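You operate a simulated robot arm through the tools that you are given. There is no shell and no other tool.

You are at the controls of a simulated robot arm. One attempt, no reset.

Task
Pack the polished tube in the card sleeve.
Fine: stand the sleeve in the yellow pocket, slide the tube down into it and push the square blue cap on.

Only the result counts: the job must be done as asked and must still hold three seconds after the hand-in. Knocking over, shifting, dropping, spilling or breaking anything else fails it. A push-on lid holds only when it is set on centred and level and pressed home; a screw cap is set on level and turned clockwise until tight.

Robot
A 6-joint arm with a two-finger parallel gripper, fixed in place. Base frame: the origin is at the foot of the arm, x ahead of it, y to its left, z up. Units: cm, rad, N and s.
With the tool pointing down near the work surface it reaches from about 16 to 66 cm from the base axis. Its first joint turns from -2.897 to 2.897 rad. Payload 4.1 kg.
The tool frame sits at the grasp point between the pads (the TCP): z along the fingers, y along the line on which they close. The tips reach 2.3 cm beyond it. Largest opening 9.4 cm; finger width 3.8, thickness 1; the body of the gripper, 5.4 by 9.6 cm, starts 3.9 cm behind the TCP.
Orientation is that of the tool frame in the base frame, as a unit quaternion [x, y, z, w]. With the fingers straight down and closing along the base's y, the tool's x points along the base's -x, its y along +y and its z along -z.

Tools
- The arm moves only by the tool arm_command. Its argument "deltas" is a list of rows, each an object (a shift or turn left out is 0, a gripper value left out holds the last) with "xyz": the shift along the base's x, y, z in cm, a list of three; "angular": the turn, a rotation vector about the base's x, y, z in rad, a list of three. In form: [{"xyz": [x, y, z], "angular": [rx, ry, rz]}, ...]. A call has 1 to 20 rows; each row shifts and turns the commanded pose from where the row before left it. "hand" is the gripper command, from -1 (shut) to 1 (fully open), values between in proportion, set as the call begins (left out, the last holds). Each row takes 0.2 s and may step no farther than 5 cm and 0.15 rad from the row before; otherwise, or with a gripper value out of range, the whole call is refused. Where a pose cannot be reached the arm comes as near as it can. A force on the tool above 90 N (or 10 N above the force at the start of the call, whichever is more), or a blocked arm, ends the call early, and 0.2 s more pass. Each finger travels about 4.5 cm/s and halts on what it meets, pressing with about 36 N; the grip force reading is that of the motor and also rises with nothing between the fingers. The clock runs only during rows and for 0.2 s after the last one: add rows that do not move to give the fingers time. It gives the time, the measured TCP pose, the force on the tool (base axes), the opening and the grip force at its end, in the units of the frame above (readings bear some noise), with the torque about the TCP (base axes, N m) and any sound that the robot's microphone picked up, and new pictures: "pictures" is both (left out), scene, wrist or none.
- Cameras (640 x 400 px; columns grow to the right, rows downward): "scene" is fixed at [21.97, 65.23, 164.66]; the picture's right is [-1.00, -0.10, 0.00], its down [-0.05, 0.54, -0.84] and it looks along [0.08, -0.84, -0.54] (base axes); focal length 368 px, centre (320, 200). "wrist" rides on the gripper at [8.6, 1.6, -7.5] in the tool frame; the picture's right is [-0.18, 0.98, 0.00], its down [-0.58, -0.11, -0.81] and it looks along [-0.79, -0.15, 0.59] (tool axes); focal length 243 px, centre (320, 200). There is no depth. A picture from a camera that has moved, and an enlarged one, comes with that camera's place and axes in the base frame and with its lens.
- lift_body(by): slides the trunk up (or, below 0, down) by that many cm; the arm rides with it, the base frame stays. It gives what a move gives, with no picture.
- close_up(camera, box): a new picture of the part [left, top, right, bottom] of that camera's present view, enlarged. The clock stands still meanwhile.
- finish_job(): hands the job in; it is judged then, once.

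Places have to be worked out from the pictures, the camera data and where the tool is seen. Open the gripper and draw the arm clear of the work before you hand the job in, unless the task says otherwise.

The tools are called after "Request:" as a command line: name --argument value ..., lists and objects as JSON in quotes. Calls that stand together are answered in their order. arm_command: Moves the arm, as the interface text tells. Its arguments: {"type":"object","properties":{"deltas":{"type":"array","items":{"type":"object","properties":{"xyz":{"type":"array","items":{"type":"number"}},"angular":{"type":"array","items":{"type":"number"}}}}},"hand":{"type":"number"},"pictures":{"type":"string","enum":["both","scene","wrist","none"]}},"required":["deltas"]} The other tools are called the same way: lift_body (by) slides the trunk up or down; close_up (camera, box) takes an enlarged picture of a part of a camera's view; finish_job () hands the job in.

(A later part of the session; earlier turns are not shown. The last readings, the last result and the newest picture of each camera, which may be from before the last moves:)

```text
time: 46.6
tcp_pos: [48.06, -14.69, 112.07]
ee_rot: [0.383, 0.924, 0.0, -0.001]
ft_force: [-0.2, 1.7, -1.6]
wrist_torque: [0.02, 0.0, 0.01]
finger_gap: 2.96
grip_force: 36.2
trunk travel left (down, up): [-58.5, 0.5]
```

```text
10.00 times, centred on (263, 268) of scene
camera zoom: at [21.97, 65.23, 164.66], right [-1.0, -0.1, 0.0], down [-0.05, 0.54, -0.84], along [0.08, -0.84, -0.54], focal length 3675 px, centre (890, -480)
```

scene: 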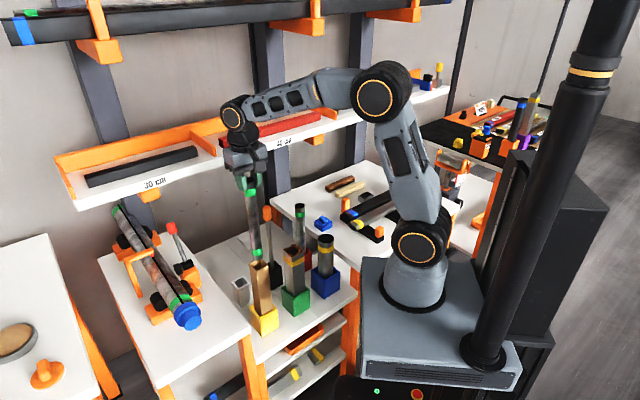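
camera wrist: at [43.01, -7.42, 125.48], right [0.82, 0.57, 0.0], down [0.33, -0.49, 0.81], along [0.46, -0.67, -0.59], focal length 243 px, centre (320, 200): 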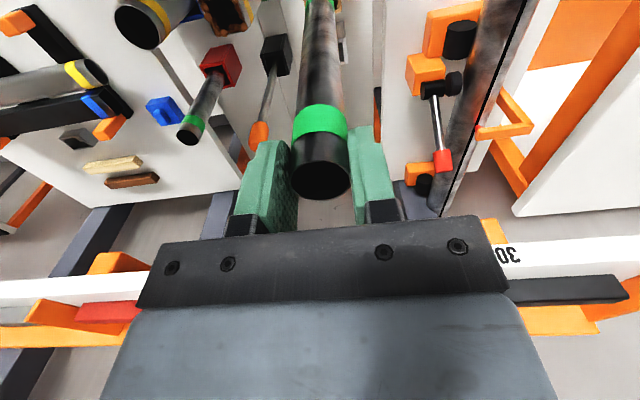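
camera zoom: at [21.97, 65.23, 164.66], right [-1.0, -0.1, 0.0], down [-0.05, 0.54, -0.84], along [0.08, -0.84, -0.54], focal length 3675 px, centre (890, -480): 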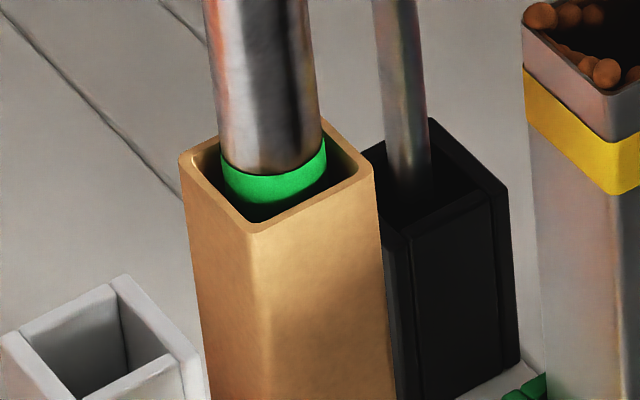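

The tube has entered the sleeve cleanly, with no contact force. I'll lower it another 10 cm and check the force.

Request:
arm_command --deltas '[{"xyz": [0, 0, -0.7]}, {"xyz": [0, 0, -0.7]}, {"xyz": [0, 0, -0.7]}, {"xyz": [0, 0, -0.7]}, {"xyz": [0, 0, -0.7]}, {"xyz": [0, 0, -0.7]}, {"xyz": [0, 0, -0.7]}, {"xyz": [0, 0, -0.7]}, {"xyz": [0, 0, -0.7]}, {"xyz": [0, 0, -0.7]}, {"xyz": [0, 0, -0.7]}, {"xyz": [0, 0, -0.7]}, {"xyz": [0, 0, -0.7]}, {"xyz": [0, 0, -0.7]}, {}]'

Request:
close_up --camera "scene" --box '[225, 200, 305, 340]'

```text
time: 49.8
tcp_pos: [47.95, -14.72, 102.29]
ee_rot: [0.383, 0.924, 0.0, 0.0]
ft_force: [0.6, 0.5, -1.9]
wrist_torque: [-0.04, -0.01, -0.03]
finger_gap: 2.99
grip_force: 36.0
trunk travel left (down, up): [-58.5, 0.5]
camera wrist: at [43.06, -7.41, 109.69], right [0.82, 0.57, 0.0], down [0.33, -0.49, 0.81], along [0.46, -0.67, -0.59], focal length 243 px, centre (320, 200)
```

scene: 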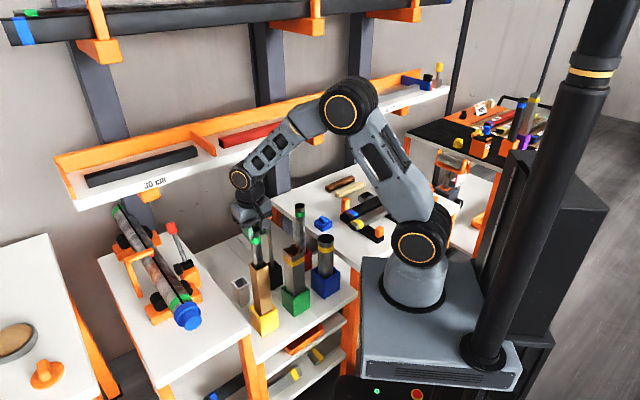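
wrist: 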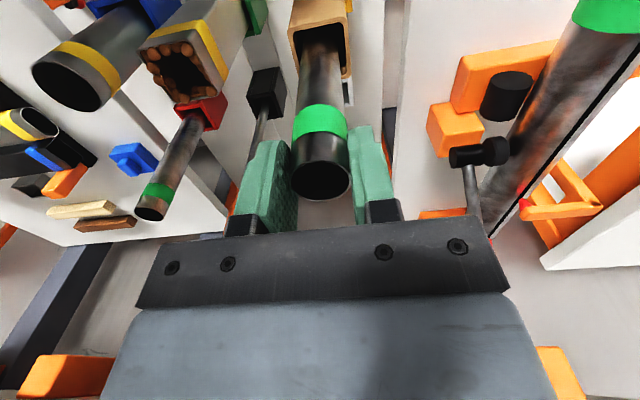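

```text
2.86 times, centred on (265, 270) of scene
camera zoom: at [21.97, 65.23, 164.66], right [-1.0, -0.1, 0.0], down [-0.05, 0.54, -0.84], along [0.08, -0.84, -0.54], focal length 1050 px, centre (477, 0)
```

zoom: 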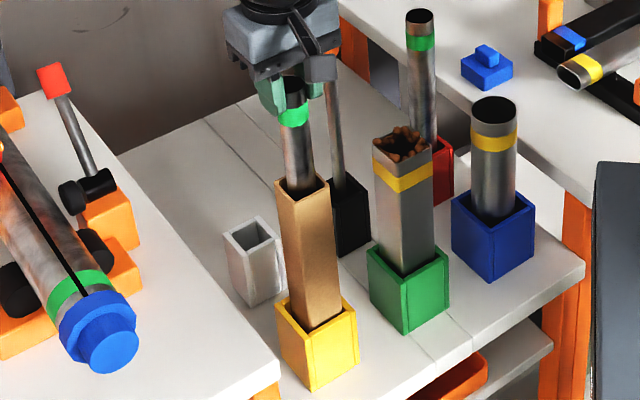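

It is still sliding freely. I'll lower another 9.5 cm, which brings the fingertips close above the sleeve rim.

Request:
arm_command --deltas '[{"xyz": [0, 0, -0.7]}, {"xyz": [0, 0, -0.7]}, {"xyz": [0, 0, -0.7]}, {"xyz": [0, 0, -0.7]}, {"xyz": [0, 0, -0.7]}, {"xyz": [0, 0, -0.7]}, {"xyz": [0, 0, -0.7]}, {"xyz": [0, 0, -0.7]}, {"xyz": [0, 0, -0.7]}, {"xyz": [0, 0, -0.7]}, {"xyz": [0, 0, -0.7]}, {"xyz": [0, 0, -0.6]}, {"xyz": [0, 0, -0.6]}, {"xyz": [0, 0, -0.5]}, {}]'

Request:
close_up --camera "wrist" --box '[240, 80, 400, 220]'

Request:
close_up --camera "scene" --box '[235, 230, 295, 300]'

```text
time: 53.0
tcp_pos: [48.08, -14.69, 92.74]
ee_rot: [0.383, 0.924, 0.0, -0.001]
ft_force: [-0.3, 0.1, -2.2]
wrist_torque: [0.05, 0.01, 0.02]
finger_gap: 2.96
grip_force: 36.0
trunk travel left (down, up): [-58.5, 0.5]
camera wrist: at [43.15, -7.39, 100.28], right [0.82, 0.57, 0.0], down [0.33, -0.49, 0.81], along [0.46, -0.67, -0.59], focal length 243 px, centre (320, 200)
```

scene: 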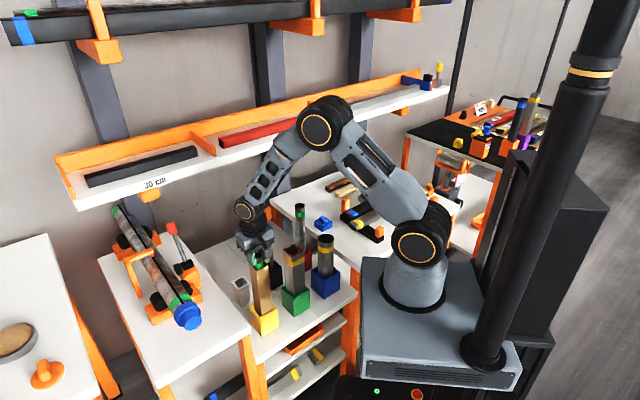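
wrist: 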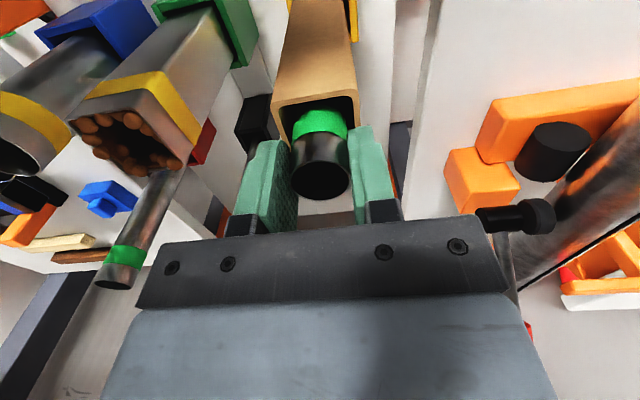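

```text
2.86 times, centred on (320, 150) of wrist
camera zoom: at [43.15, -7.39, 100.28], right [0.82, 0.57, 0.0], down [0.33, -0.49, 0.81], along [0.46, -0.67, -0.59], focal length 693 px, centre (320, 343)
```

zoom: 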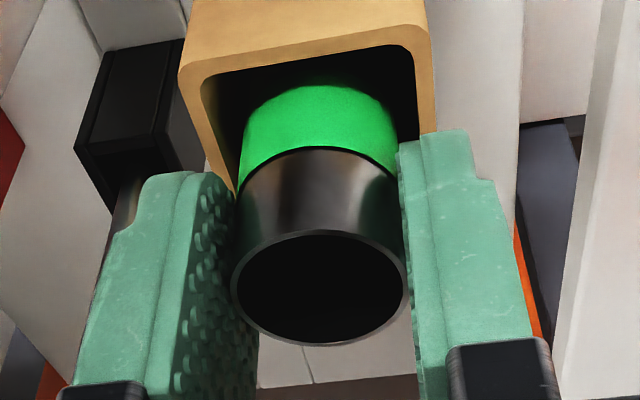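

```text
5.71 times, centred on (265, 265) of scene
camera zoom: at [21.97, 65.23, 164.66], right [-1.0, -0.1, 0.0], down [-0.05, 0.54, -0.84], along [0.08, -0.84, -0.54], focal length 2100 px, centre (634, -171)
```

zoom: 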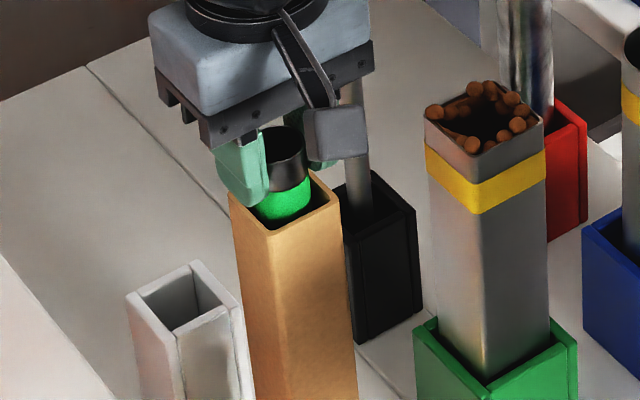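

The tube is nearly all in, and the fingertips are about 1.4 cm above the rim. I'll lower 0.9 cm more, then ease the grip so the tube slides the last few centimetres.

Request:
arm_command --deltas '[{"xyz": [0, 0, -0.3]}, {"xyz": [0, 0, -0.3]}, {"xyz": [0, 0, -0.3]}, {}]' --pictures "none"

Request:
close_up --camera "scene" --box '[240, 245, 280, 285]'

Request:
close_up --camera "wrist" --box '[240, 80, 400, 220]'

```text
time: 54.0
tcp_pos: [48.12, -14.57, 92.0]
ee_rot: [0.383, 0.924, -0.001, 0.0]
ft_force: [0.2, -0.9, -2.5]
wrist_torque: [-0.03, -0.01, -0.01]
finger_gap: 2.99
grip_force: 35.9
trunk travel left (down, up): [-58.5, 0.5]
```

```text
10.00 times, centred on (260, 265) of scene
camera zoom: at [21.97, 65.23, 164.66], right [-1.0, -0.1, 0.0], down [-0.05, 0.54, -0.84], along [0.08, -0.84, -0.54], focal length 3675 px, centre (920, -450)
```

zoom: 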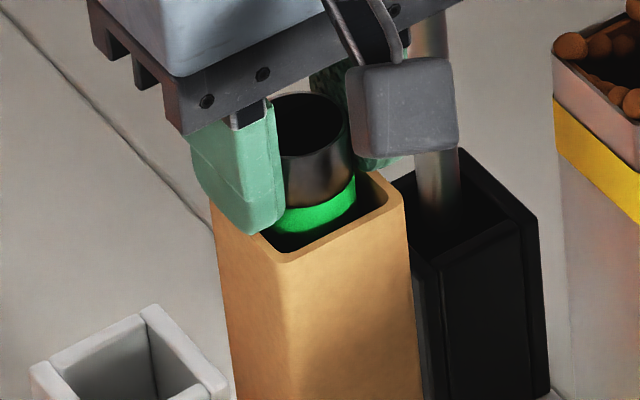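

```text
2.86 times, centred on (320, 150) of wrist
camera zoom: at [43.1, -7.37, 99.43], right [0.82, 0.57, 0.0], down [0.33, -0.49, 0.81], along [0.46, -0.67, -0.59], focal length 693 px, centre (320, 343)
```

zoom: 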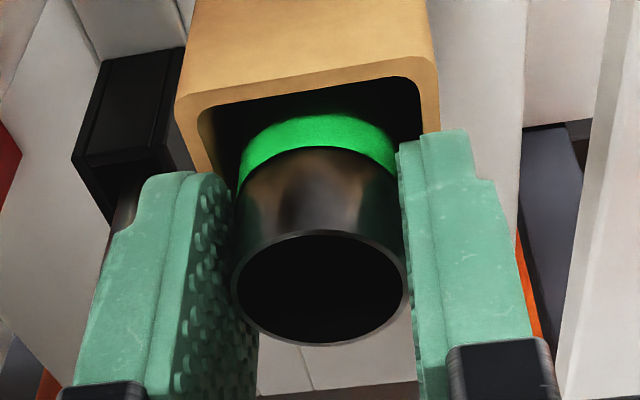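

The fingertips are about 0.7 cm above the rim and the tube is centred in the mouth. I'll set the gripper to about 3.0 cm so the tube is barely held and can slide down gently.

Request:
arm_command --deltas '[{}, {}, {}]' --hand -0.365 --pictures "wrist"

```text
time: 54.8
tcp_pos: [48.0, -14.66, 92.02]
ee_rot: [0.383, 0.924, 0.0, 0.0]
ft_force: [-0.3, 1.0, -0.2]
wrist_torque: [-0.02, 0.01, -0.01]
finger_gap: 2.98
grip_force: 0.1
trunk travel left (down, up): [-58.5, 0.5]
camera wrist: at [43.09, -7.36, 99.45], right [0.82, 0.57, 0.0], down [0.33, -0.49, 0.81], along [0.46, -0.67, -0.59], focal length 243 px, centre (320, 200)
```

wrist: 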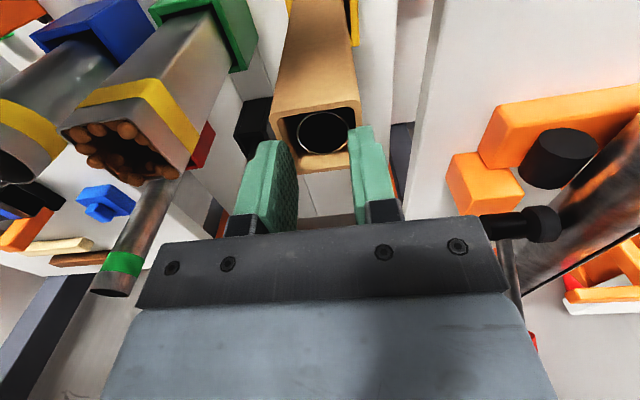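

The tube has slid down inside, and its rim is visible below the sleeve's rim. I'll rise clear, open the fingers and inspect how deep the tube sits.

Request:
arm_command --deltas '[{"xyz": [0, 0, 1.5]}, {"xyz": [0, 0, 2.5]}, {"xyz": [0, 0, 2.5]}, {}]' --hand 0 --pictures "none"

Request:
close_up --camera "wrist" --box '[250, 20, 390, 140]'

Request:
close_up --camera "scene" --box '[235, 245, 295, 345]'

Request:
close_up --camera "scene" --box '[305, 205, 345, 240]'

```text
time: 55.8
tcp_pos: [48.19, -14.52, 98.41]
ee_rot: [0.383, 0.924, 0.001, 0.0]
ft_force: [0.7, -0.4, 0.3]
wrist_torque: [-0.02, -0.02, -0.03]
finger_gap: 4.67
grip_force: 0.0
trunk travel left (down, up): [-58.5, 0.5]
```

```text
3.33 times, centred on (320, 80) of wrist
camera zoom: at [43.16, -7.22, 105.89], right [0.82, 0.57, 0.0], down [0.33, -0.49, 0.81], along [0.46, -0.67, -0.59], focal length 809 px, centre (320, 600)
```

zoom: 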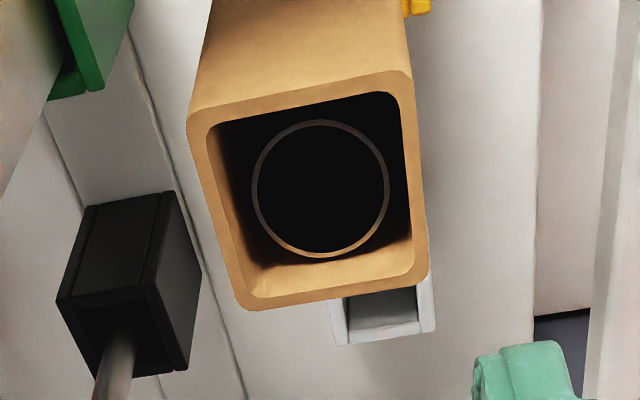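

```text
4.00 times, centred on (265, 295) of scene
camera zoom: at [21.97, 65.23, 164.66], right [-1.0, -0.1, 0.0], down [-0.05, 0.54, -0.84], along [0.08, -0.84, -0.54], focal length 1470 px, centre (540, -180)
```

zoom: 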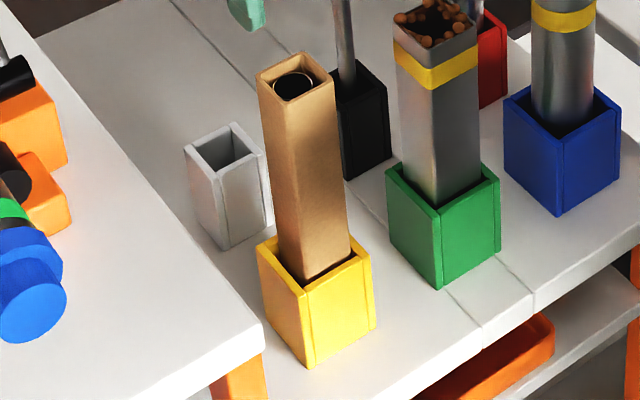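

```text
11.43 times, centred on (325, 222) of scene
camera zoom: at [21.97, 65.23, 164.66], right [-1.0, -0.1, 0.0], down [-0.05, 0.54, -0.84], along [0.08, -0.84, -0.54], focal length 4200 px, centre (263, -57)
```

zoom: 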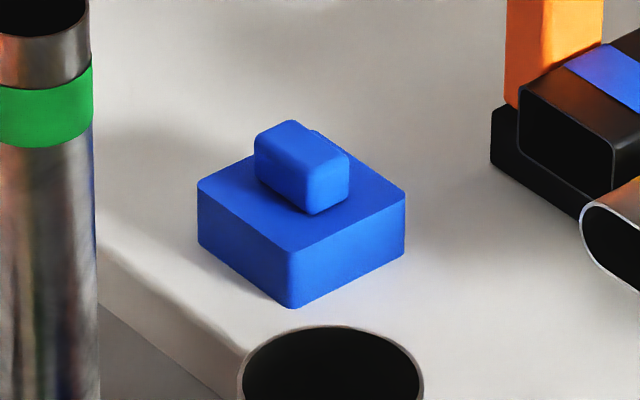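

The tube is seated about 1 cm below the sleeve's rim, and the sleeve mouth is at about (48.1,-14.6,88.9), square to 45°. The cap has a grip ridge about 1.6 cm wide across the 45° direction, so I'll go over to it at a safe height.

Request:
arm_command --deltas '[{"xyz": [0, 0, 3]}, {"xyz": [0, 0, 3]}, {"xyz": [-1.6, -4, 0]}, {"xyz": [-1.7, -4.2, 0]}, {"xyz": [-1.7, -4.2, 0]}, {"xyz": [-1.7, -4.2, 0]}, {"xyz": [-1.7, -4.2, 0]}, {"xyz": [-1.7, -4.2, 0]}, {"xyz": [-1.7, -4.2, 0]}, {"xyz": [-1.7, -4.2, 0]}, {"xyz": [-1.7, -4.2, 0]}, {"xyz": [-0.6, -1.5, -2]}, {"xyz": [0, 0, -3]}, {"xyz": [0, 0, -3]}, {}, {}]'

Request:
close_up --camera "wrist" --box '[220, 0, 420, 150]'

```text
time: 59.2
tcp_pos: [32.11, -53.86, 96.59]
ee_rot: [0.382, 0.924, 0.0, 0.0]
ft_force: [0.3, 0.3, -0.5]
wrist_torque: [-0.02, 0.0, 0.01]
finger_gap: 4.71
grip_force: 0.0
trunk travel left (down, up): [-58.5, 0.5]
camera wrist: at [27.24, -46.58, 103.96], right [0.82, 0.57, 0.0], down [0.33, -0.49, 0.81], along [0.46, -0.67, -0.59], focal length 243 px, centre (320, 200)
```

scene: 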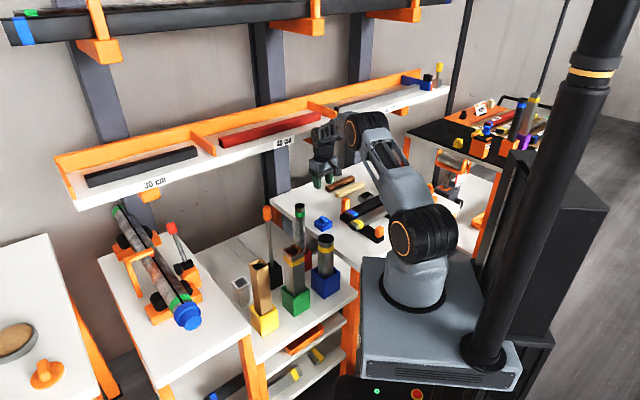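
wrist: 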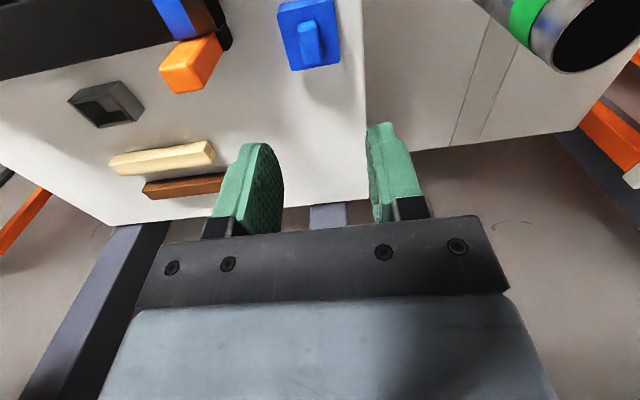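

```text
2.67 times, centred on (320, 75) of wrist
camera zoom: at [27.24, -46.58, 103.96], right [0.82, 0.57, 0.0], down [0.33, -0.49, 0.81], along [0.46, -0.67, -0.59], focal length 647 px, centre (320, 533)
```

zoom: 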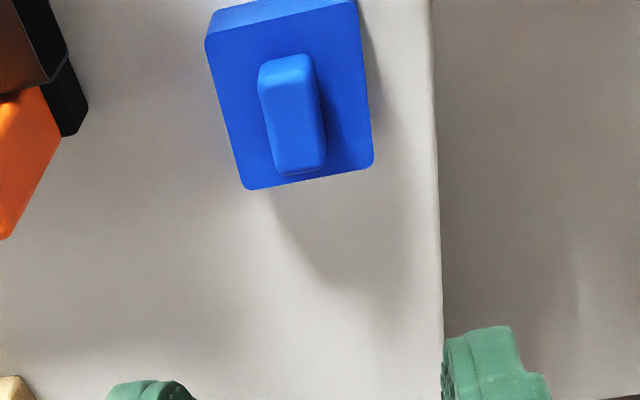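

The cap's top face centre works out near (32.2,-55.6,76.5), 5.3 cm square at 45°, with the ridge centred. I'll move over it, descend to just above the ridge and check alignment.

Request:
arm_command --deltas '[{"xyz": [0.1, -1.7, -2]}, {"xyz": [0, 0, -3]}, {"xyz": [0, 0, -3]}, {"xyz": [0, 0, -2.6]}, {"xyz": [0, 0, -2]}, {}, {}]'

Request:
close_up --camera "wrist" --box '[240, 60, 400, 220]'

Request:
close_up --camera "scene" --box '[295, 180, 365, 240]'

```text
time: 60.8
tcp_pos: [32.14, -55.34, 83.73]
ee_rot: [0.382, 0.924, 0.0, 0.0]
ft_force: [0.3, 0.4, -0.1]
wrist_torque: [0.04, -0.05, 0.01]
finger_gap: 4.7
grip_force: 0.0
trunk travel left (down, up): [-58.5, 0.5]
camera wrist: at [27.21, -48.12, 91.2], right [0.82, 0.57, 0.0], down [0.33, -0.49, 0.81], along [0.46, -0.67, -0.59], focal length 243 px, centre (320, 200)
```

scene: 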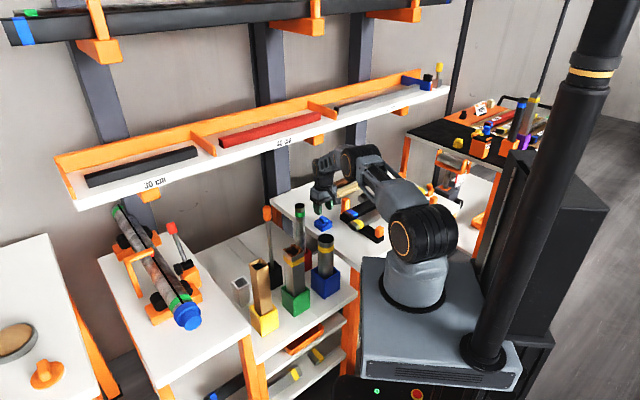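
wrist: 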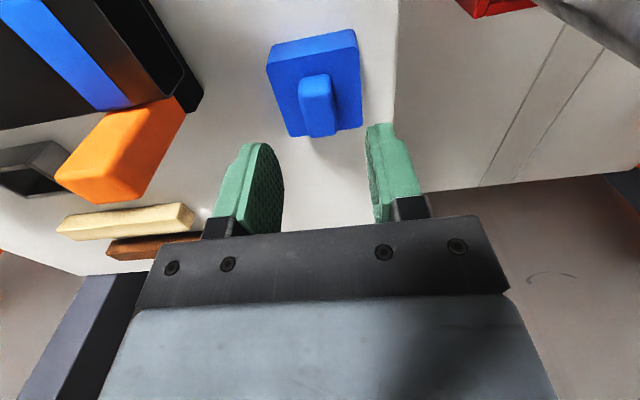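

```text
2.50 times, centred on (320, 140) of wrist
camera zoom: at [27.21, -48.12, 91.2], right [0.82, 0.57, 0.0], down [0.33, -0.49, 0.81], along [0.46, -0.67, -0.59], focal length 606 px, centre (320, 350)
```

zoom: 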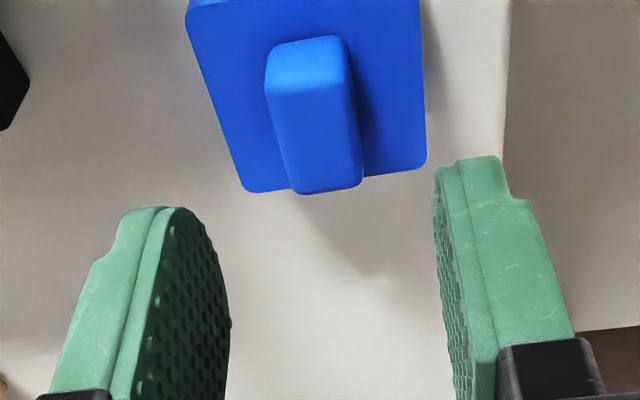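

```text
6.67 times, centred on (330, 210) of scene
camera zoom: at [21.97, 65.23, 164.66], right [-1.0, -0.1, 0.0], down [-0.05, 0.54, -0.84], along [0.08, -0.84, -0.54], focal length 2450 px, centre (253, 133)
```

zoom: 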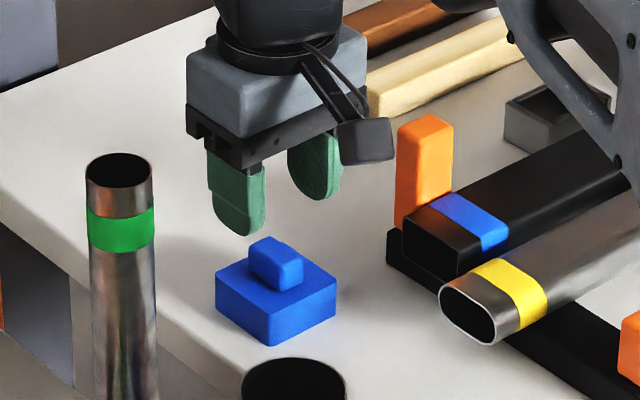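

The ridge is centred under the gripper to within about 0.15 cm. I'll correct that and descend until the tips are just above the cap's top face, then look.

Request:
arm_command --deltas '[{"xyz": [0.04, -0.16, -1.5]}, {"xyz": [0, 0, -1.2]}, {"xyz": [0, 0, -0.8]}, {"xyz": [0, 0, -0.5]}, {}, {}]' --pictures "none"

Request:
close_up --camera "wrist" --box '[240, 100, 400, 230]'

Request:
close_up --camera "scene" --box '[300, 195, 350, 235]'

```text
time: 62.2
tcp_pos: [32.34, -55.72, 79.8]
ee_rot: [0.382, 0.924, 0.0, 0.0]
ft_force: [0.2, 0.3, 0.3]
wrist_torque: [0.01, -0.01, 0.02]
finger_gap: 4.71
grip_force: 0.0
trunk travel left (down, up): [-58.5, 0.5]
```

```text
3.08 times, centred on (320, 165) of wrist
camera zoom: at [27.42, -48.4, 87.29], right [0.82, 0.57, 0.0], down [0.33, -0.49, 0.81], along [0.46, -0.67, -0.59], focal length 746 px, centre (320, 308)
```

zoom: 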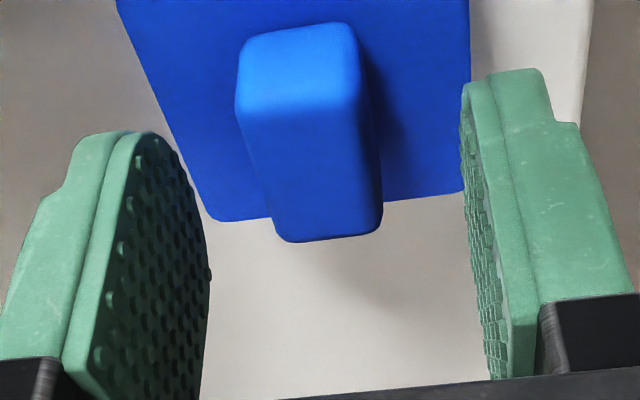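

```text
10.00 times, centred on (325, 215) of scene
camera zoom: at [21.97, 65.23, 164.66], right [-1.0, -0.1, 0.0], down [-0.05, 0.54, -0.84], along [0.08, -0.84, -0.54], focal length 3675 px, centre (270, 50)
```

zoom: 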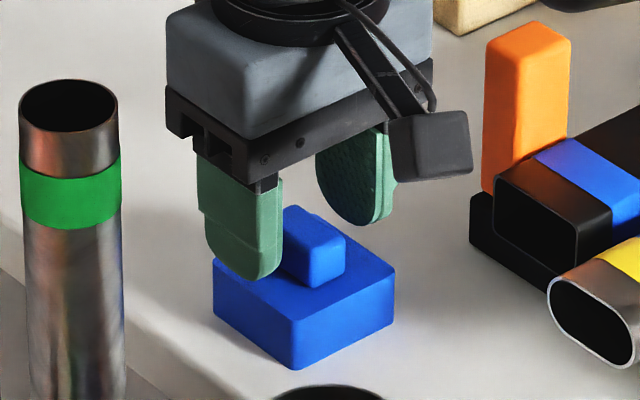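

The fingers straddle the ridge, with the tips about 0.7 cm above the cap face. I'll centre along the ridge by about 0.3 cm, lower 0.4 cm and close.

Request:
arm_command --deltas '[{"xyz": [-0.25, 0.17, 0]}, {"xyz": [0, 0, -0.2]}, {"xyz": [0, 0, -0.2]}, {}, {}]' --pictures "none"

Request:
arm_command --deltas '[{}, {}, {}, {}, {}, {}]' --hand -1

Request:
close_up --camera "wrist" --box '[240, 100, 400, 230]'

Request:
close_up --camera "scene" --box '[300, 195, 350, 235]'

```text
time: 63.4
tcp_pos: [32.11, -55.43, 79.35]
ee_rot: [0.383, 0.924, -0.001, 0.0]
ft_force: [-0.4, 0.2, -0.3]
wrist_torque: [0.0, 0.01, 0.01]
finger_gap: 4.72
grip_force: 0.1
trunk travel left (down, up): [-58.5, 0.5]
```

```text
time: 64.8
tcp_pos: [32.06, -55.42, 79.45]
ee_rot: [0.382, 0.924, 0.0, -0.001]
ft_force: [-0.1, 0.0, -0.4]
wrist_torque: [0.03, 0.0, 0.03]
finger_gap: 1.82
grip_force: 36.0
trunk travel left (down, up): [-58.5, 0.5]
camera wrist: at [27.13, -48.21, 86.79], right [0.82, 0.57, 0.0], down [0.33, -0.49, 0.81], along [0.46, -0.67, -0.59], focal length 243 px, centre (320, 200)
```

scene: 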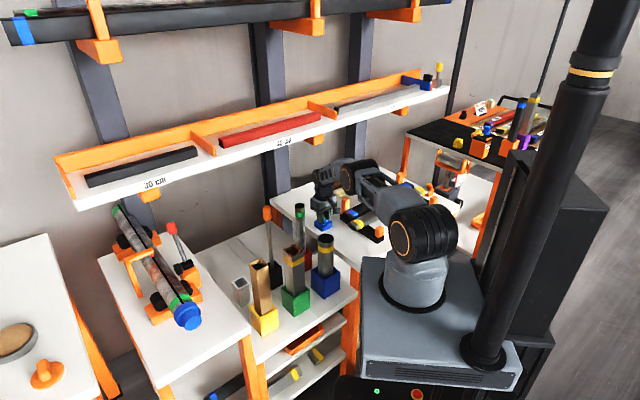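
wrist: 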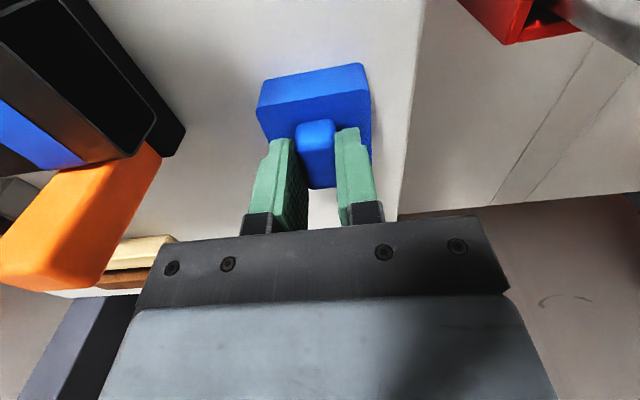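

```text
3.08 times, centred on (320, 165) of wrist
camera zoom: at [27.13, -48.21, 86.79], right [0.82, 0.57, 0.0], down [0.33, -0.49, 0.81], along [0.46, -0.67, -0.59], focal length 746 px, centre (320, 308)
```

zoom: 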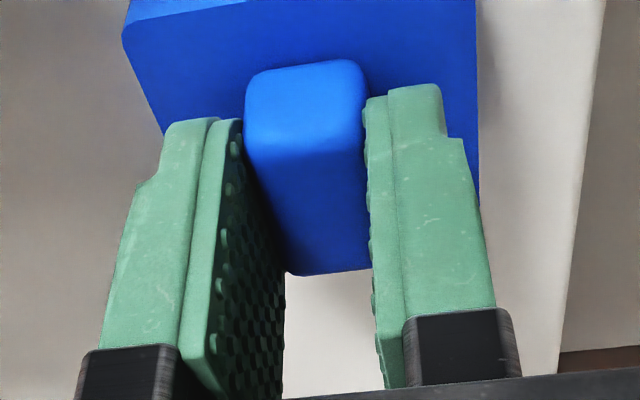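

```text
10.00 times, centred on (325, 215) of scene
camera zoom: at [21.97, 65.23, 164.66], right [-1.0, -0.1, 0.0], down [-0.05, 0.54, -0.84], along [0.08, -0.84, -0.54], focal length 3675 px, centre (270, 50)
```

zoom: 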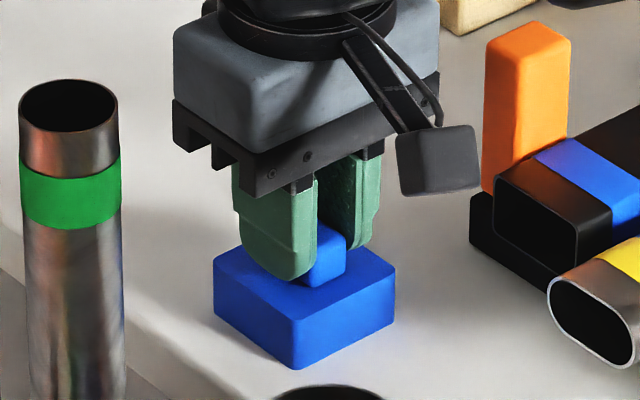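

The cap is held by its ridge at 1.82 cm with 36 N. I'll lift a little, then rise while drawing back towards the base so the wrist keeps clear of the shelf edge.

Request:
arm_command --deltas '[{"xyz": [0, 0, 1]}, {"xyz": [0, 0, 2]}, {"xyz": [0, 0, 2]}, {"xyz": [-0.8, 1.4, 2]}, {"xyz": [-0.8, 1.4, 3]}, {"xyz": [-0.8, 1.4, 3]}, {"xyz": [-0.8, 1.4, 3]}, {"xyz": [-0.8, 1.4, 3]}, {"xyz": [0, 0, 3]}, {"xyz": [0, 0, 3]}, {}]'

Request:
close_up --camera "scene" --box '[290, 90, 390, 190]'

Request:
close_up --camera "wrist" --box '[240, 60, 400, 230]'

```text
time: 67.2
tcp_pos: [27.96, -48.66, 104.45]
ee_rot: [0.383, 0.924, 0.0, 0.0]
ft_force: [-0.4, 1.0, -0.2]
wrist_torque: [-0.02, -0.04, 0.0]
finger_gap: 1.83
grip_force: 36.3
trunk travel left (down, up): [-58.5, 0.5]
camera wrist: at [23.0, -41.32, 111.8], right [0.82, 0.57, 0.0], down [0.33, -0.49, 0.81], along [0.46, -0.66, -0.59], focal length 243 px, centre (320, 200)
```

scene: 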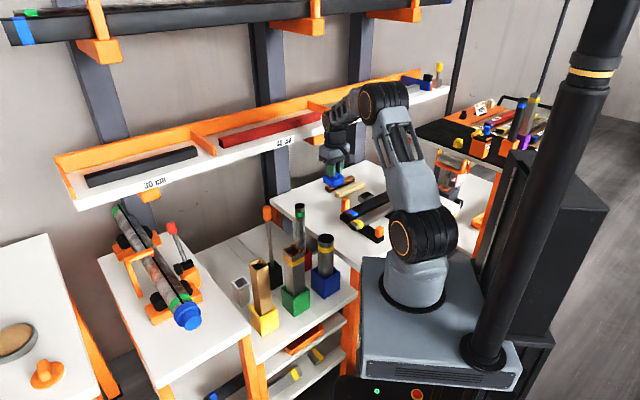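
wrist: 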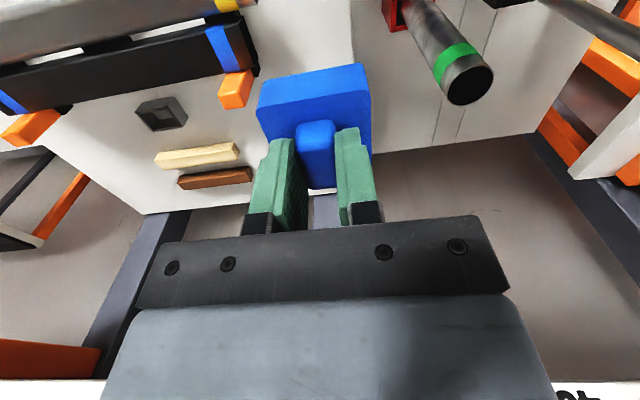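

```text
4.00 times, centred on (340, 140) of scene
camera zoom: at [21.97, 65.23, 164.66], right [-1.0, -0.1, 0.0], down [-0.05, 0.54, -0.84], along [0.08, -0.84, -0.54], focal length 1470 px, centre (240, 440)
```

zoom: 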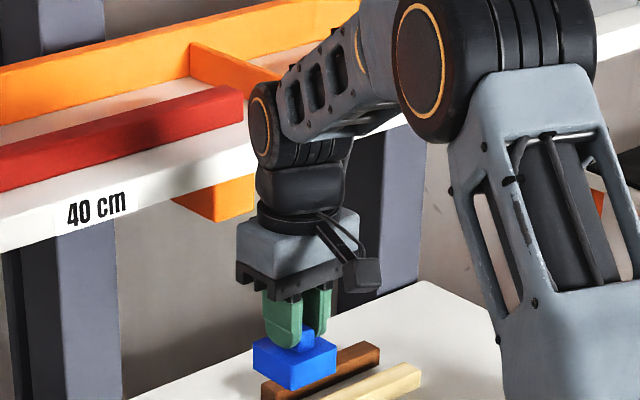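

```text
2.35 times, centred on (320, 145) of wrist
camera zoom: at [23.0, -41.32, 111.8], right [0.82, 0.57, 0.0], down [0.33, -0.49, 0.81], along [0.46, -0.66, -0.59], focal length 571 px, centre (320, 329)
```

zoom: 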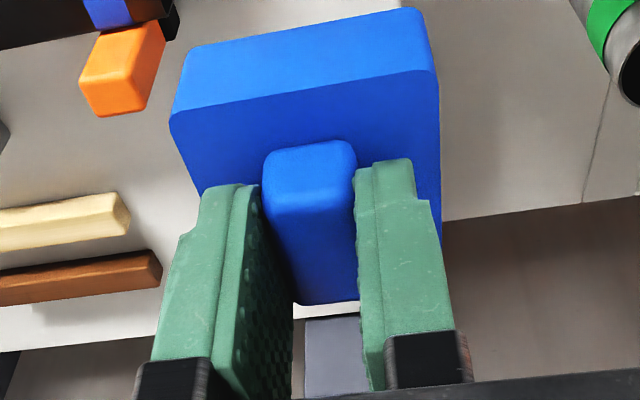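

The cap hangs level, centred across the pads, and sits about 0.2 cm beyond the TCP along the ridge. I'll carry it over the sleeve at this height and then lower it to about 1.5 cm above the rim.

Request:
arm_command --deltas '[{"xyz": [2, 3.4, 0]}, {"xyz": [2.2, 3.8, 0]}, {"xyz": [2.2, 3.8, 0]}, {"xyz": [2.2, 3.8, 0]}, {"xyz": [2.2, 3.8, 0]}, {"xyz": [2.2, 3.8, 0]}, {"xyz": [2.2, 3.8, 0]}, {"xyz": [2.2, 3.8, 0]}, {"xyz": [2.2, 3.8, 0]}, {"xyz": [0.41, 0.38, -2]}, {"xyz": [0, 0, -2.5]}, {"xyz": [0, 0, -2.5]}, {"xyz": [0, 0, -1.5]}, {}, {}]'

Request:
close_up --camera "scene" --box '[240, 245, 290, 285]'

Request:
close_up --camera "wrist" --box '[240, 0, 400, 130]'

```text
time: 70.4
tcp_pos: [48.08, -14.29, 96.05]
ee_rot: [0.383, 0.924, 0.0, 0.0]
ft_force: [0.0, -0.6, 0.4]
wrist_torque: [-0.01, 0.0, -0.01]
finger_gap: 1.82
grip_force: 36.2
trunk travel left (down, up): [-58.5, 0.5]
camera wrist: at [43.15, -7.02, 103.45], right [0.82, 0.57, 0.0], down [0.33, -0.49, 0.81], along [0.46, -0.67, -0.59], focal length 243 px, centre (320, 200)
```

scene: 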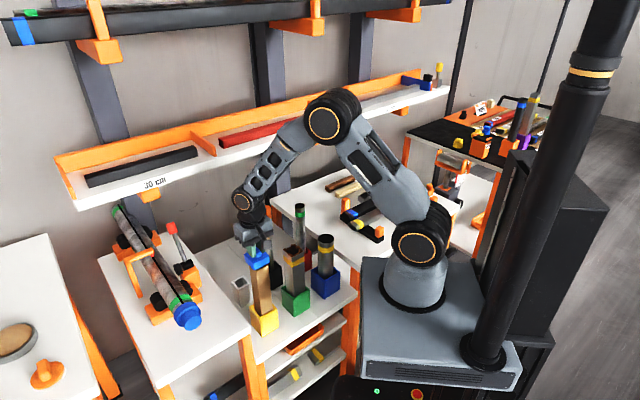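
wrist: 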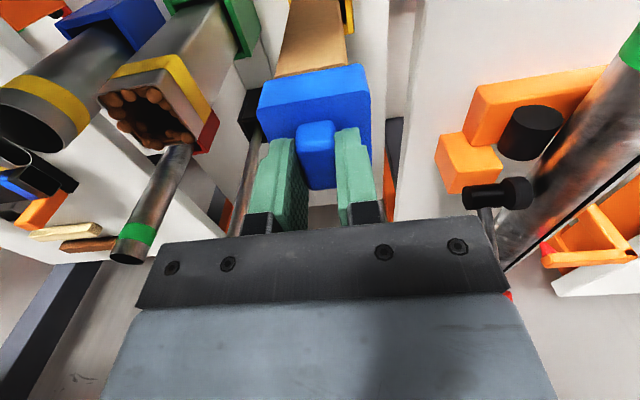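

```text
10.00 times, centred on (265, 265) of scene
camera zoom: at [21.97, 65.23, 164.66], right [-1.0, -0.1, 0.0], down [-0.05, 0.54, -0.84], along [0.08, -0.84, -0.54], focal length 3675 px, centre (870, -450)
```

zoom: 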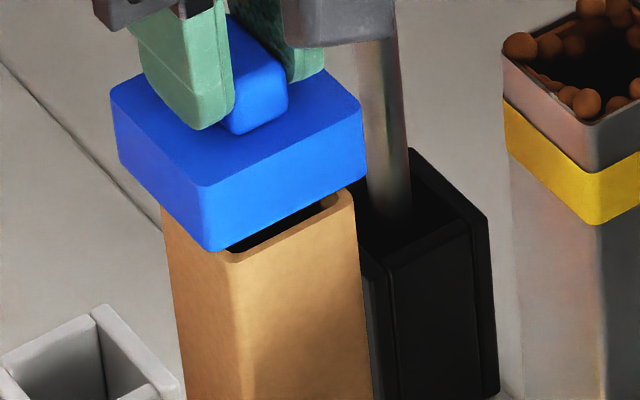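

```text
3.08 times, centred on (320, 65) of wrist
camera zoom: at [43.15, -7.02, 103.45], right [0.82, 0.57, 0.0], down [0.33, -0.49, 0.81], along [0.46, -0.67, -0.59], focal length 746 px, centre (320, 615)
```

zoom: 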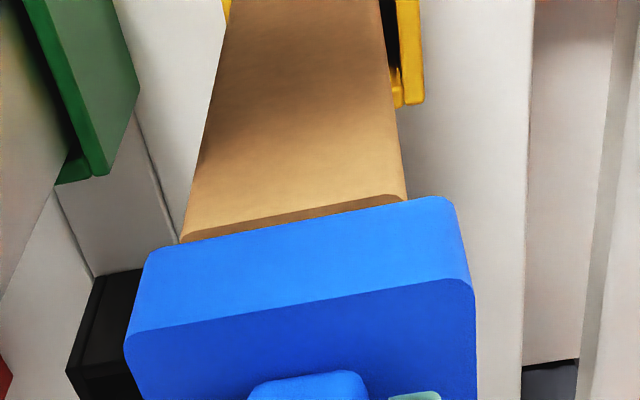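

By the wrist view the cap needs about (-0.1,-0.25) to be concentric with the sleeve, while the scene view suggests a bit more in -y. I'll apply (-0.1,-0.3), lower 1 cm to shrink the parallax and check again.

Request:
arm_command --deltas '[{"xyz": [-0.1, -0.3, 0]}, {"xyz": [0, 0, -0.5]}, {"xyz": [0, 0, -0.5]}, {}, {}]' --pictures "none"

Request:
close_up --camera "scene" --box '[245, 250, 285, 280]'

Request:
close_up --camera "wrist" --box '[260, 30, 380, 110]'

```text
time: 71.6
tcp_pos: [48.0, -14.49, 94.88]
ee_rot: [0.383, 0.924, -0.001, 0.0]
ft_force: [0.1, 1.0, -0.5]
wrist_torque: [-0.01, 0.02, 0.02]
finger_gap: 1.84
grip_force: 36.2
trunk travel left (down, up): [-58.5, 0.5]
```

```text
13.33 times, centred on (265, 265) of scene
camera zoom: at [21.97, 65.23, 164.66], right [-1.0, -0.1, 0.0], down [-0.05, 0.54, -0.84], along [0.08, -0.84, -0.54], focal length 4900 px, centre (1053, -667)
```

zoom: 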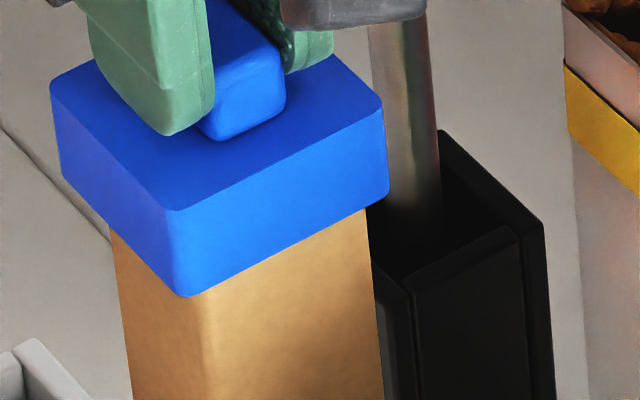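

```text
5.00 times, centred on (320, 70) of wrist
camera zoom: at [43.12, -7.28, 102.39], right [0.82, 0.57, 0.0], down [0.33, -0.49, 0.81], along [0.46, -0.67, -0.59], focal length 1213 px, centre (320, 850)
```

zoom: 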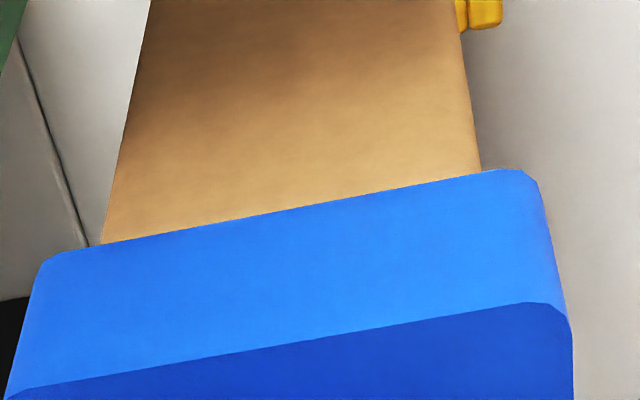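

Across the fingers the alignment looks good (≈0.02 cm), but along the ridge the two views disagree by a few millimetres. I'll zoom further on both sides of the joint to settle it.

Request:
close_up --camera "scene" --box '[246, 255, 266, 275]'

Request:
close_up --camera "scene" --box '[262, 252, 282, 272]'

Request:
close_up --camera "wrist" --box '[255, 60, 305, 100]'

Request:
close_up --camera "wrist" --box '[335, 50, 385, 90]'

```text
16.00 times, centred on (256, 265) of scene
camera zoom: at [21.97, 65.23, 164.66], right [-1.0, -0.1, 0.0], down [-0.05, 0.54, -0.84], along [0.08, -0.84, -0.54], focal length 5879 px, centre (1344, -840)
```

zoom: 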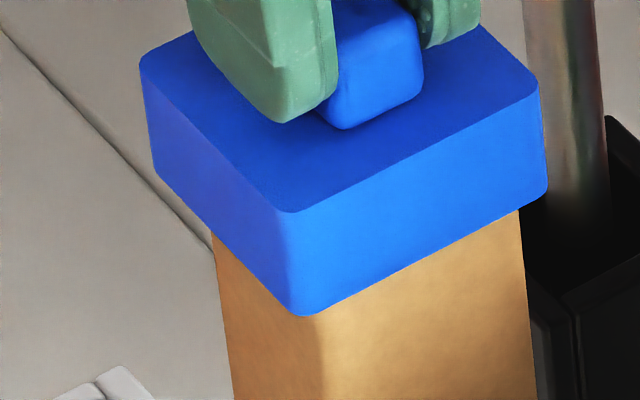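

```text
16.00 times, centred on (272, 262) of scene
camera zoom: at [21.97, 65.23, 164.66], right [-1.0, -0.1, 0.0], down [-0.05, 0.54, -0.84], along [0.08, -0.84, -0.54], focal length 5879 px, centre (1088, -792)
```

zoom: 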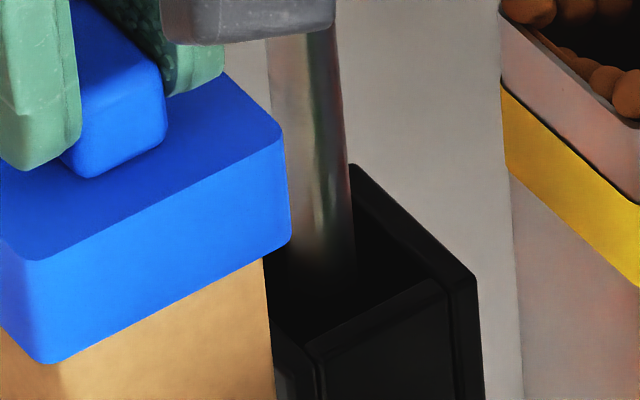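

```text
10.00 times, centred on (280, 80) of wrist
camera zoom: at [43.12, -7.28, 102.39], right [0.82, 0.57, 0.0], down [0.33, -0.49, 0.81], along [0.46, -0.67, -0.59], focal length 2426 px, centre (720, 1400)
```

zoom: 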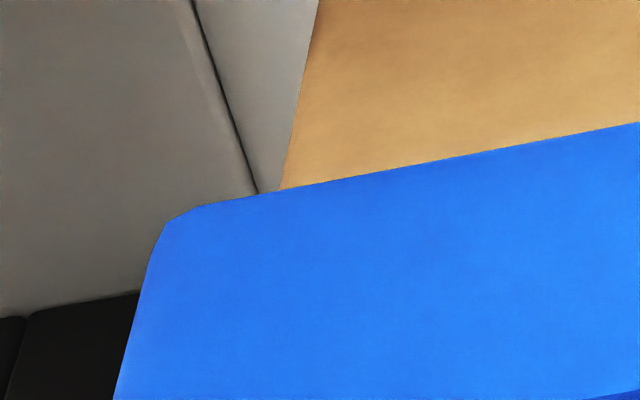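

```text
10.00 times, centred on (360, 70) of wrist
camera zoom: at [43.12, -7.28, 102.39], right [0.82, 0.57, 0.0], down [0.33, -0.49, 0.81], along [0.46, -0.67, -0.59], focal length 2426 px, centre (-80, 1500)
```

zoom: 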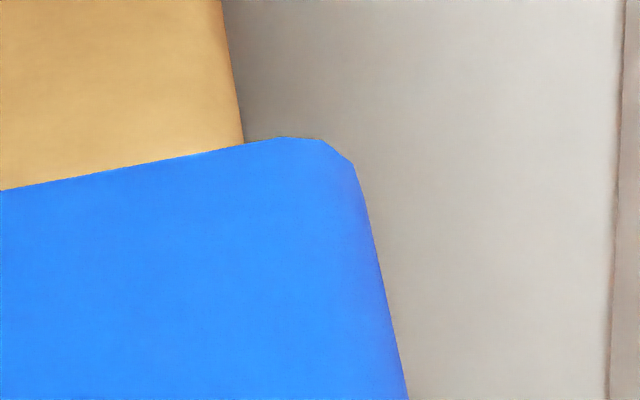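

Working through the silhouettes, both views agree that the sleeve is about 0.3 cm nearer the camera (along the ridge) than the cap. I'll shift the cap by (-0.21,+0.2) and measure again.

Request:
arm_command --deltas '[{"xyz": [-0.21, 0.2, 0]}, {}, {}, {}]' --pictures "none"

Request:
close_up --camera "scene" --box '[246, 255, 266, 275]'

Request:
close_up --camera "wrist" --box '[255, 60, 305, 100]'

Request:
close_up --camera "wrist" --box '[335, 50, 385, 90]'

```text
time: 72.6
tcp_pos: [47.68, -14.4, 94.81]
ee_rot: [0.383, 0.924, 0.0, 0.001]
ft_force: [0.0, 0.2, -0.5]
wrist_torque: [0.0, 0.01, 0.01]
finger_gap: 1.82
grip_force: 36.1
trunk travel left (down, up): [-58.5, 0.5]
```

```text
16.00 times, centred on (256, 265) of scene
camera zoom: at [21.97, 65.23, 164.66], right [-1.0, -0.1, 0.0], down [-0.05, 0.54, -0.84], along [0.08, -0.84, -0.54], focal length 5879 px, centre (1344, -840)
```

zoom: 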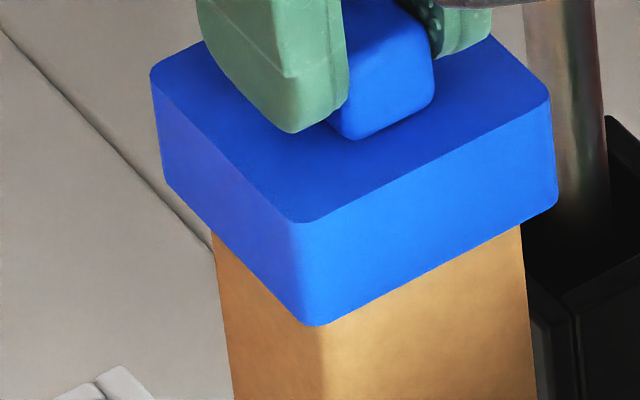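

```text
10.00 times, centred on (280, 80) of wrist
camera zoom: at [42.89, -7.13, 102.3], right [0.82, 0.57, 0.0], down [0.33, -0.49, 0.81], along [0.46, -0.67, -0.59], focal length 2426 px, centre (720, 1400)
```

zoom: 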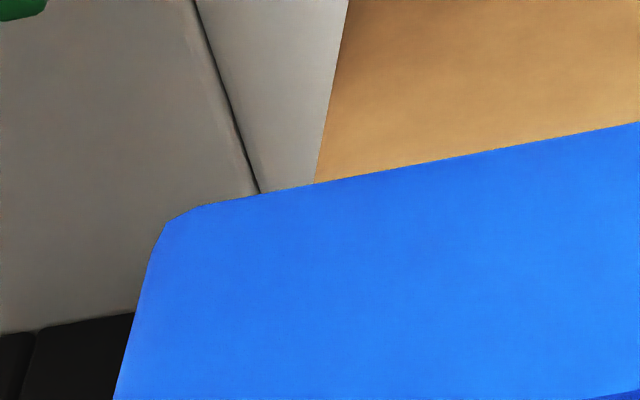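

```text
10.00 times, centred on (360, 70) of wrist
camera zoom: at [42.89, -7.13, 102.3], right [0.82, 0.57, 0.0], down [0.33, -0.49, 0.81], along [0.46, -0.67, -0.59], focal length 2426 px, centre (-80, 1500)
```

zoom: 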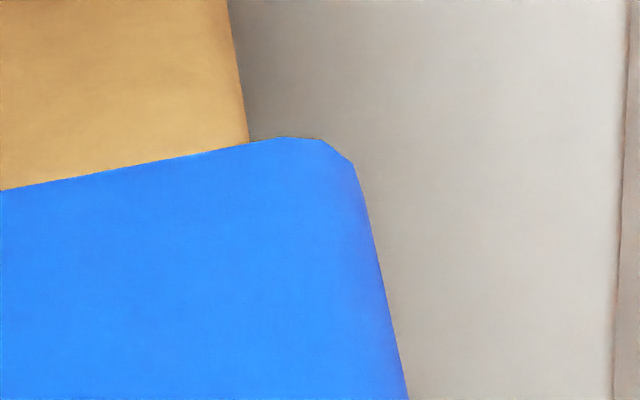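

The cap is now concentric with the sleeve to within about 0.05 cm in both views. I'll lower it in small steps and watch the force as it starts over the sleeve.

Request:
arm_command --deltas '[{"xyz": [0, 0, -0.2]}, {"xyz": [0, 0, -0.2]}, {"xyz": [0, 0, -0.2]}, {"xyz": [0, 0, -0.2]}, {}]' --pictures "none"

Request:
close_up --camera "scene" --box '[246, 255, 276, 280]'

```text
time: 73.8
tcp_pos: [47.84, -14.43, 94.07]
ee_rot: [0.382, 0.924, 0.0, -0.001]
ft_force: [-0.8, 0.0, 0.6]
wrist_torque: [0.0, -0.01, 0.01]
finger_gap: 1.81
grip_force: 35.7
trunk travel left (down, up): [-58.5, 0.5]
```

```text
16.00 times, centred on (261, 268) of scene
camera zoom: at [21.97, 65.23, 164.66], right [-1.0, -0.1, 0.0], down [-0.05, 0.54, -0.84], along [0.08, -0.84, -0.54], focal length 5879 px, centre (1264, -880)
```

zoom: 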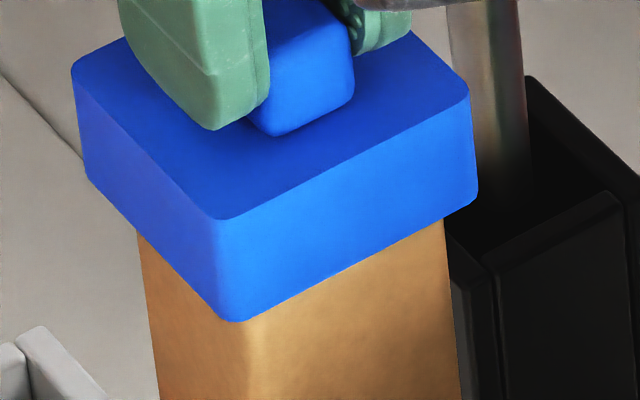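

No contact force yet. I'll keep lowering in small steps.

Request:
arm_command --deltas '[{"xyz": [0, 0, -0.2]}, {"xyz": [0, 0, -0.2]}, {"xyz": [0, 0, -0.2]}, {}]' --pictures "none"

```text
time: 74.8
tcp_pos: [48.0, -14.31, 93.34]
ee_rot: [0.382, 0.924, 0.0, 0.0]
ft_force: [-0.4, -0.3, 0.2]
wrist_torque: [-0.02, 0.0, 0.0]
finger_gap: 1.85
grip_force: 35.4
trunk travel left (down, up): [-58.5, 0.5]
```

There's still no force at TCP z 93.3, which suggests the cap skirt is passing over the rim. I'll look from both sides.

Request:
close_up --camera "scene" --box '[246, 255, 276, 280]'

Request:
close_up --camera "wrist" --box '[250, 40, 390, 120]'

```text
16.00 times, centred on (261, 268) of scene
camera zoom: at [21.97, 65.23, 164.66], right [-1.0, -0.1, 0.0], down [-0.05, 0.54, -0.84], along [0.08, -0.84, -0.54], focal length 5879 px, centre (1264, -880)
```

zoom: 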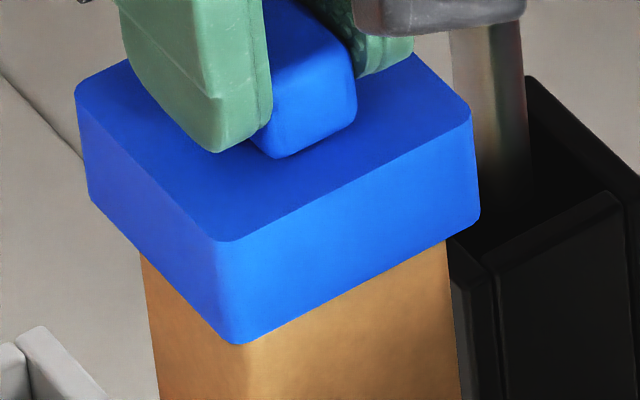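

```text
4.57 times, centred on (320, 80) of wrist
camera zoom: at [42.94, -7.08, 100.91], right [0.82, 0.57, 0.0], down [0.33, -0.49, 0.81], along [0.46, -0.67, -0.59], focal length 1109 px, centre (320, 749)
```

zoom: 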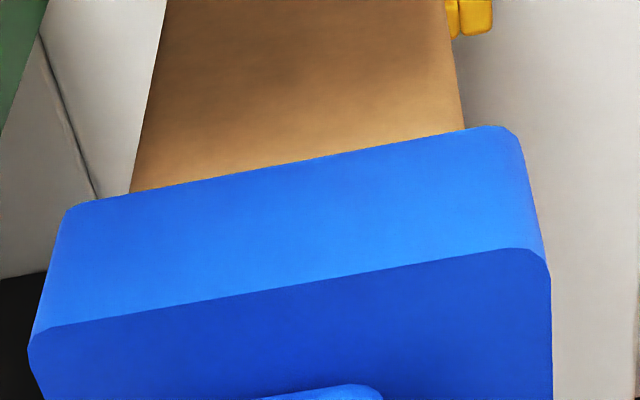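

The skirt surrounds the sleeve evenly on both sides. I'll continue down until it meets resistance.

Request:
arm_command --deltas '[{"xyz": [0, 0, -0.2]}, {"xyz": [0, 0, -0.2]}, {"xyz": [0, 0, -0.2]}, {}]' --pictures "none"

```text
time: 75.8
tcp_pos: [47.83, -14.31, 92.96]
ee_rot: [0.383, 0.924, 0.0, 0.0]
ft_force: [-0.2, 0.1, -0.9]
wrist_torque: [0.0, 0.02, -0.01]
finger_gap: 1.82
grip_force: 35.9
trunk travel left (down, up): [-58.5, 0.5]
```

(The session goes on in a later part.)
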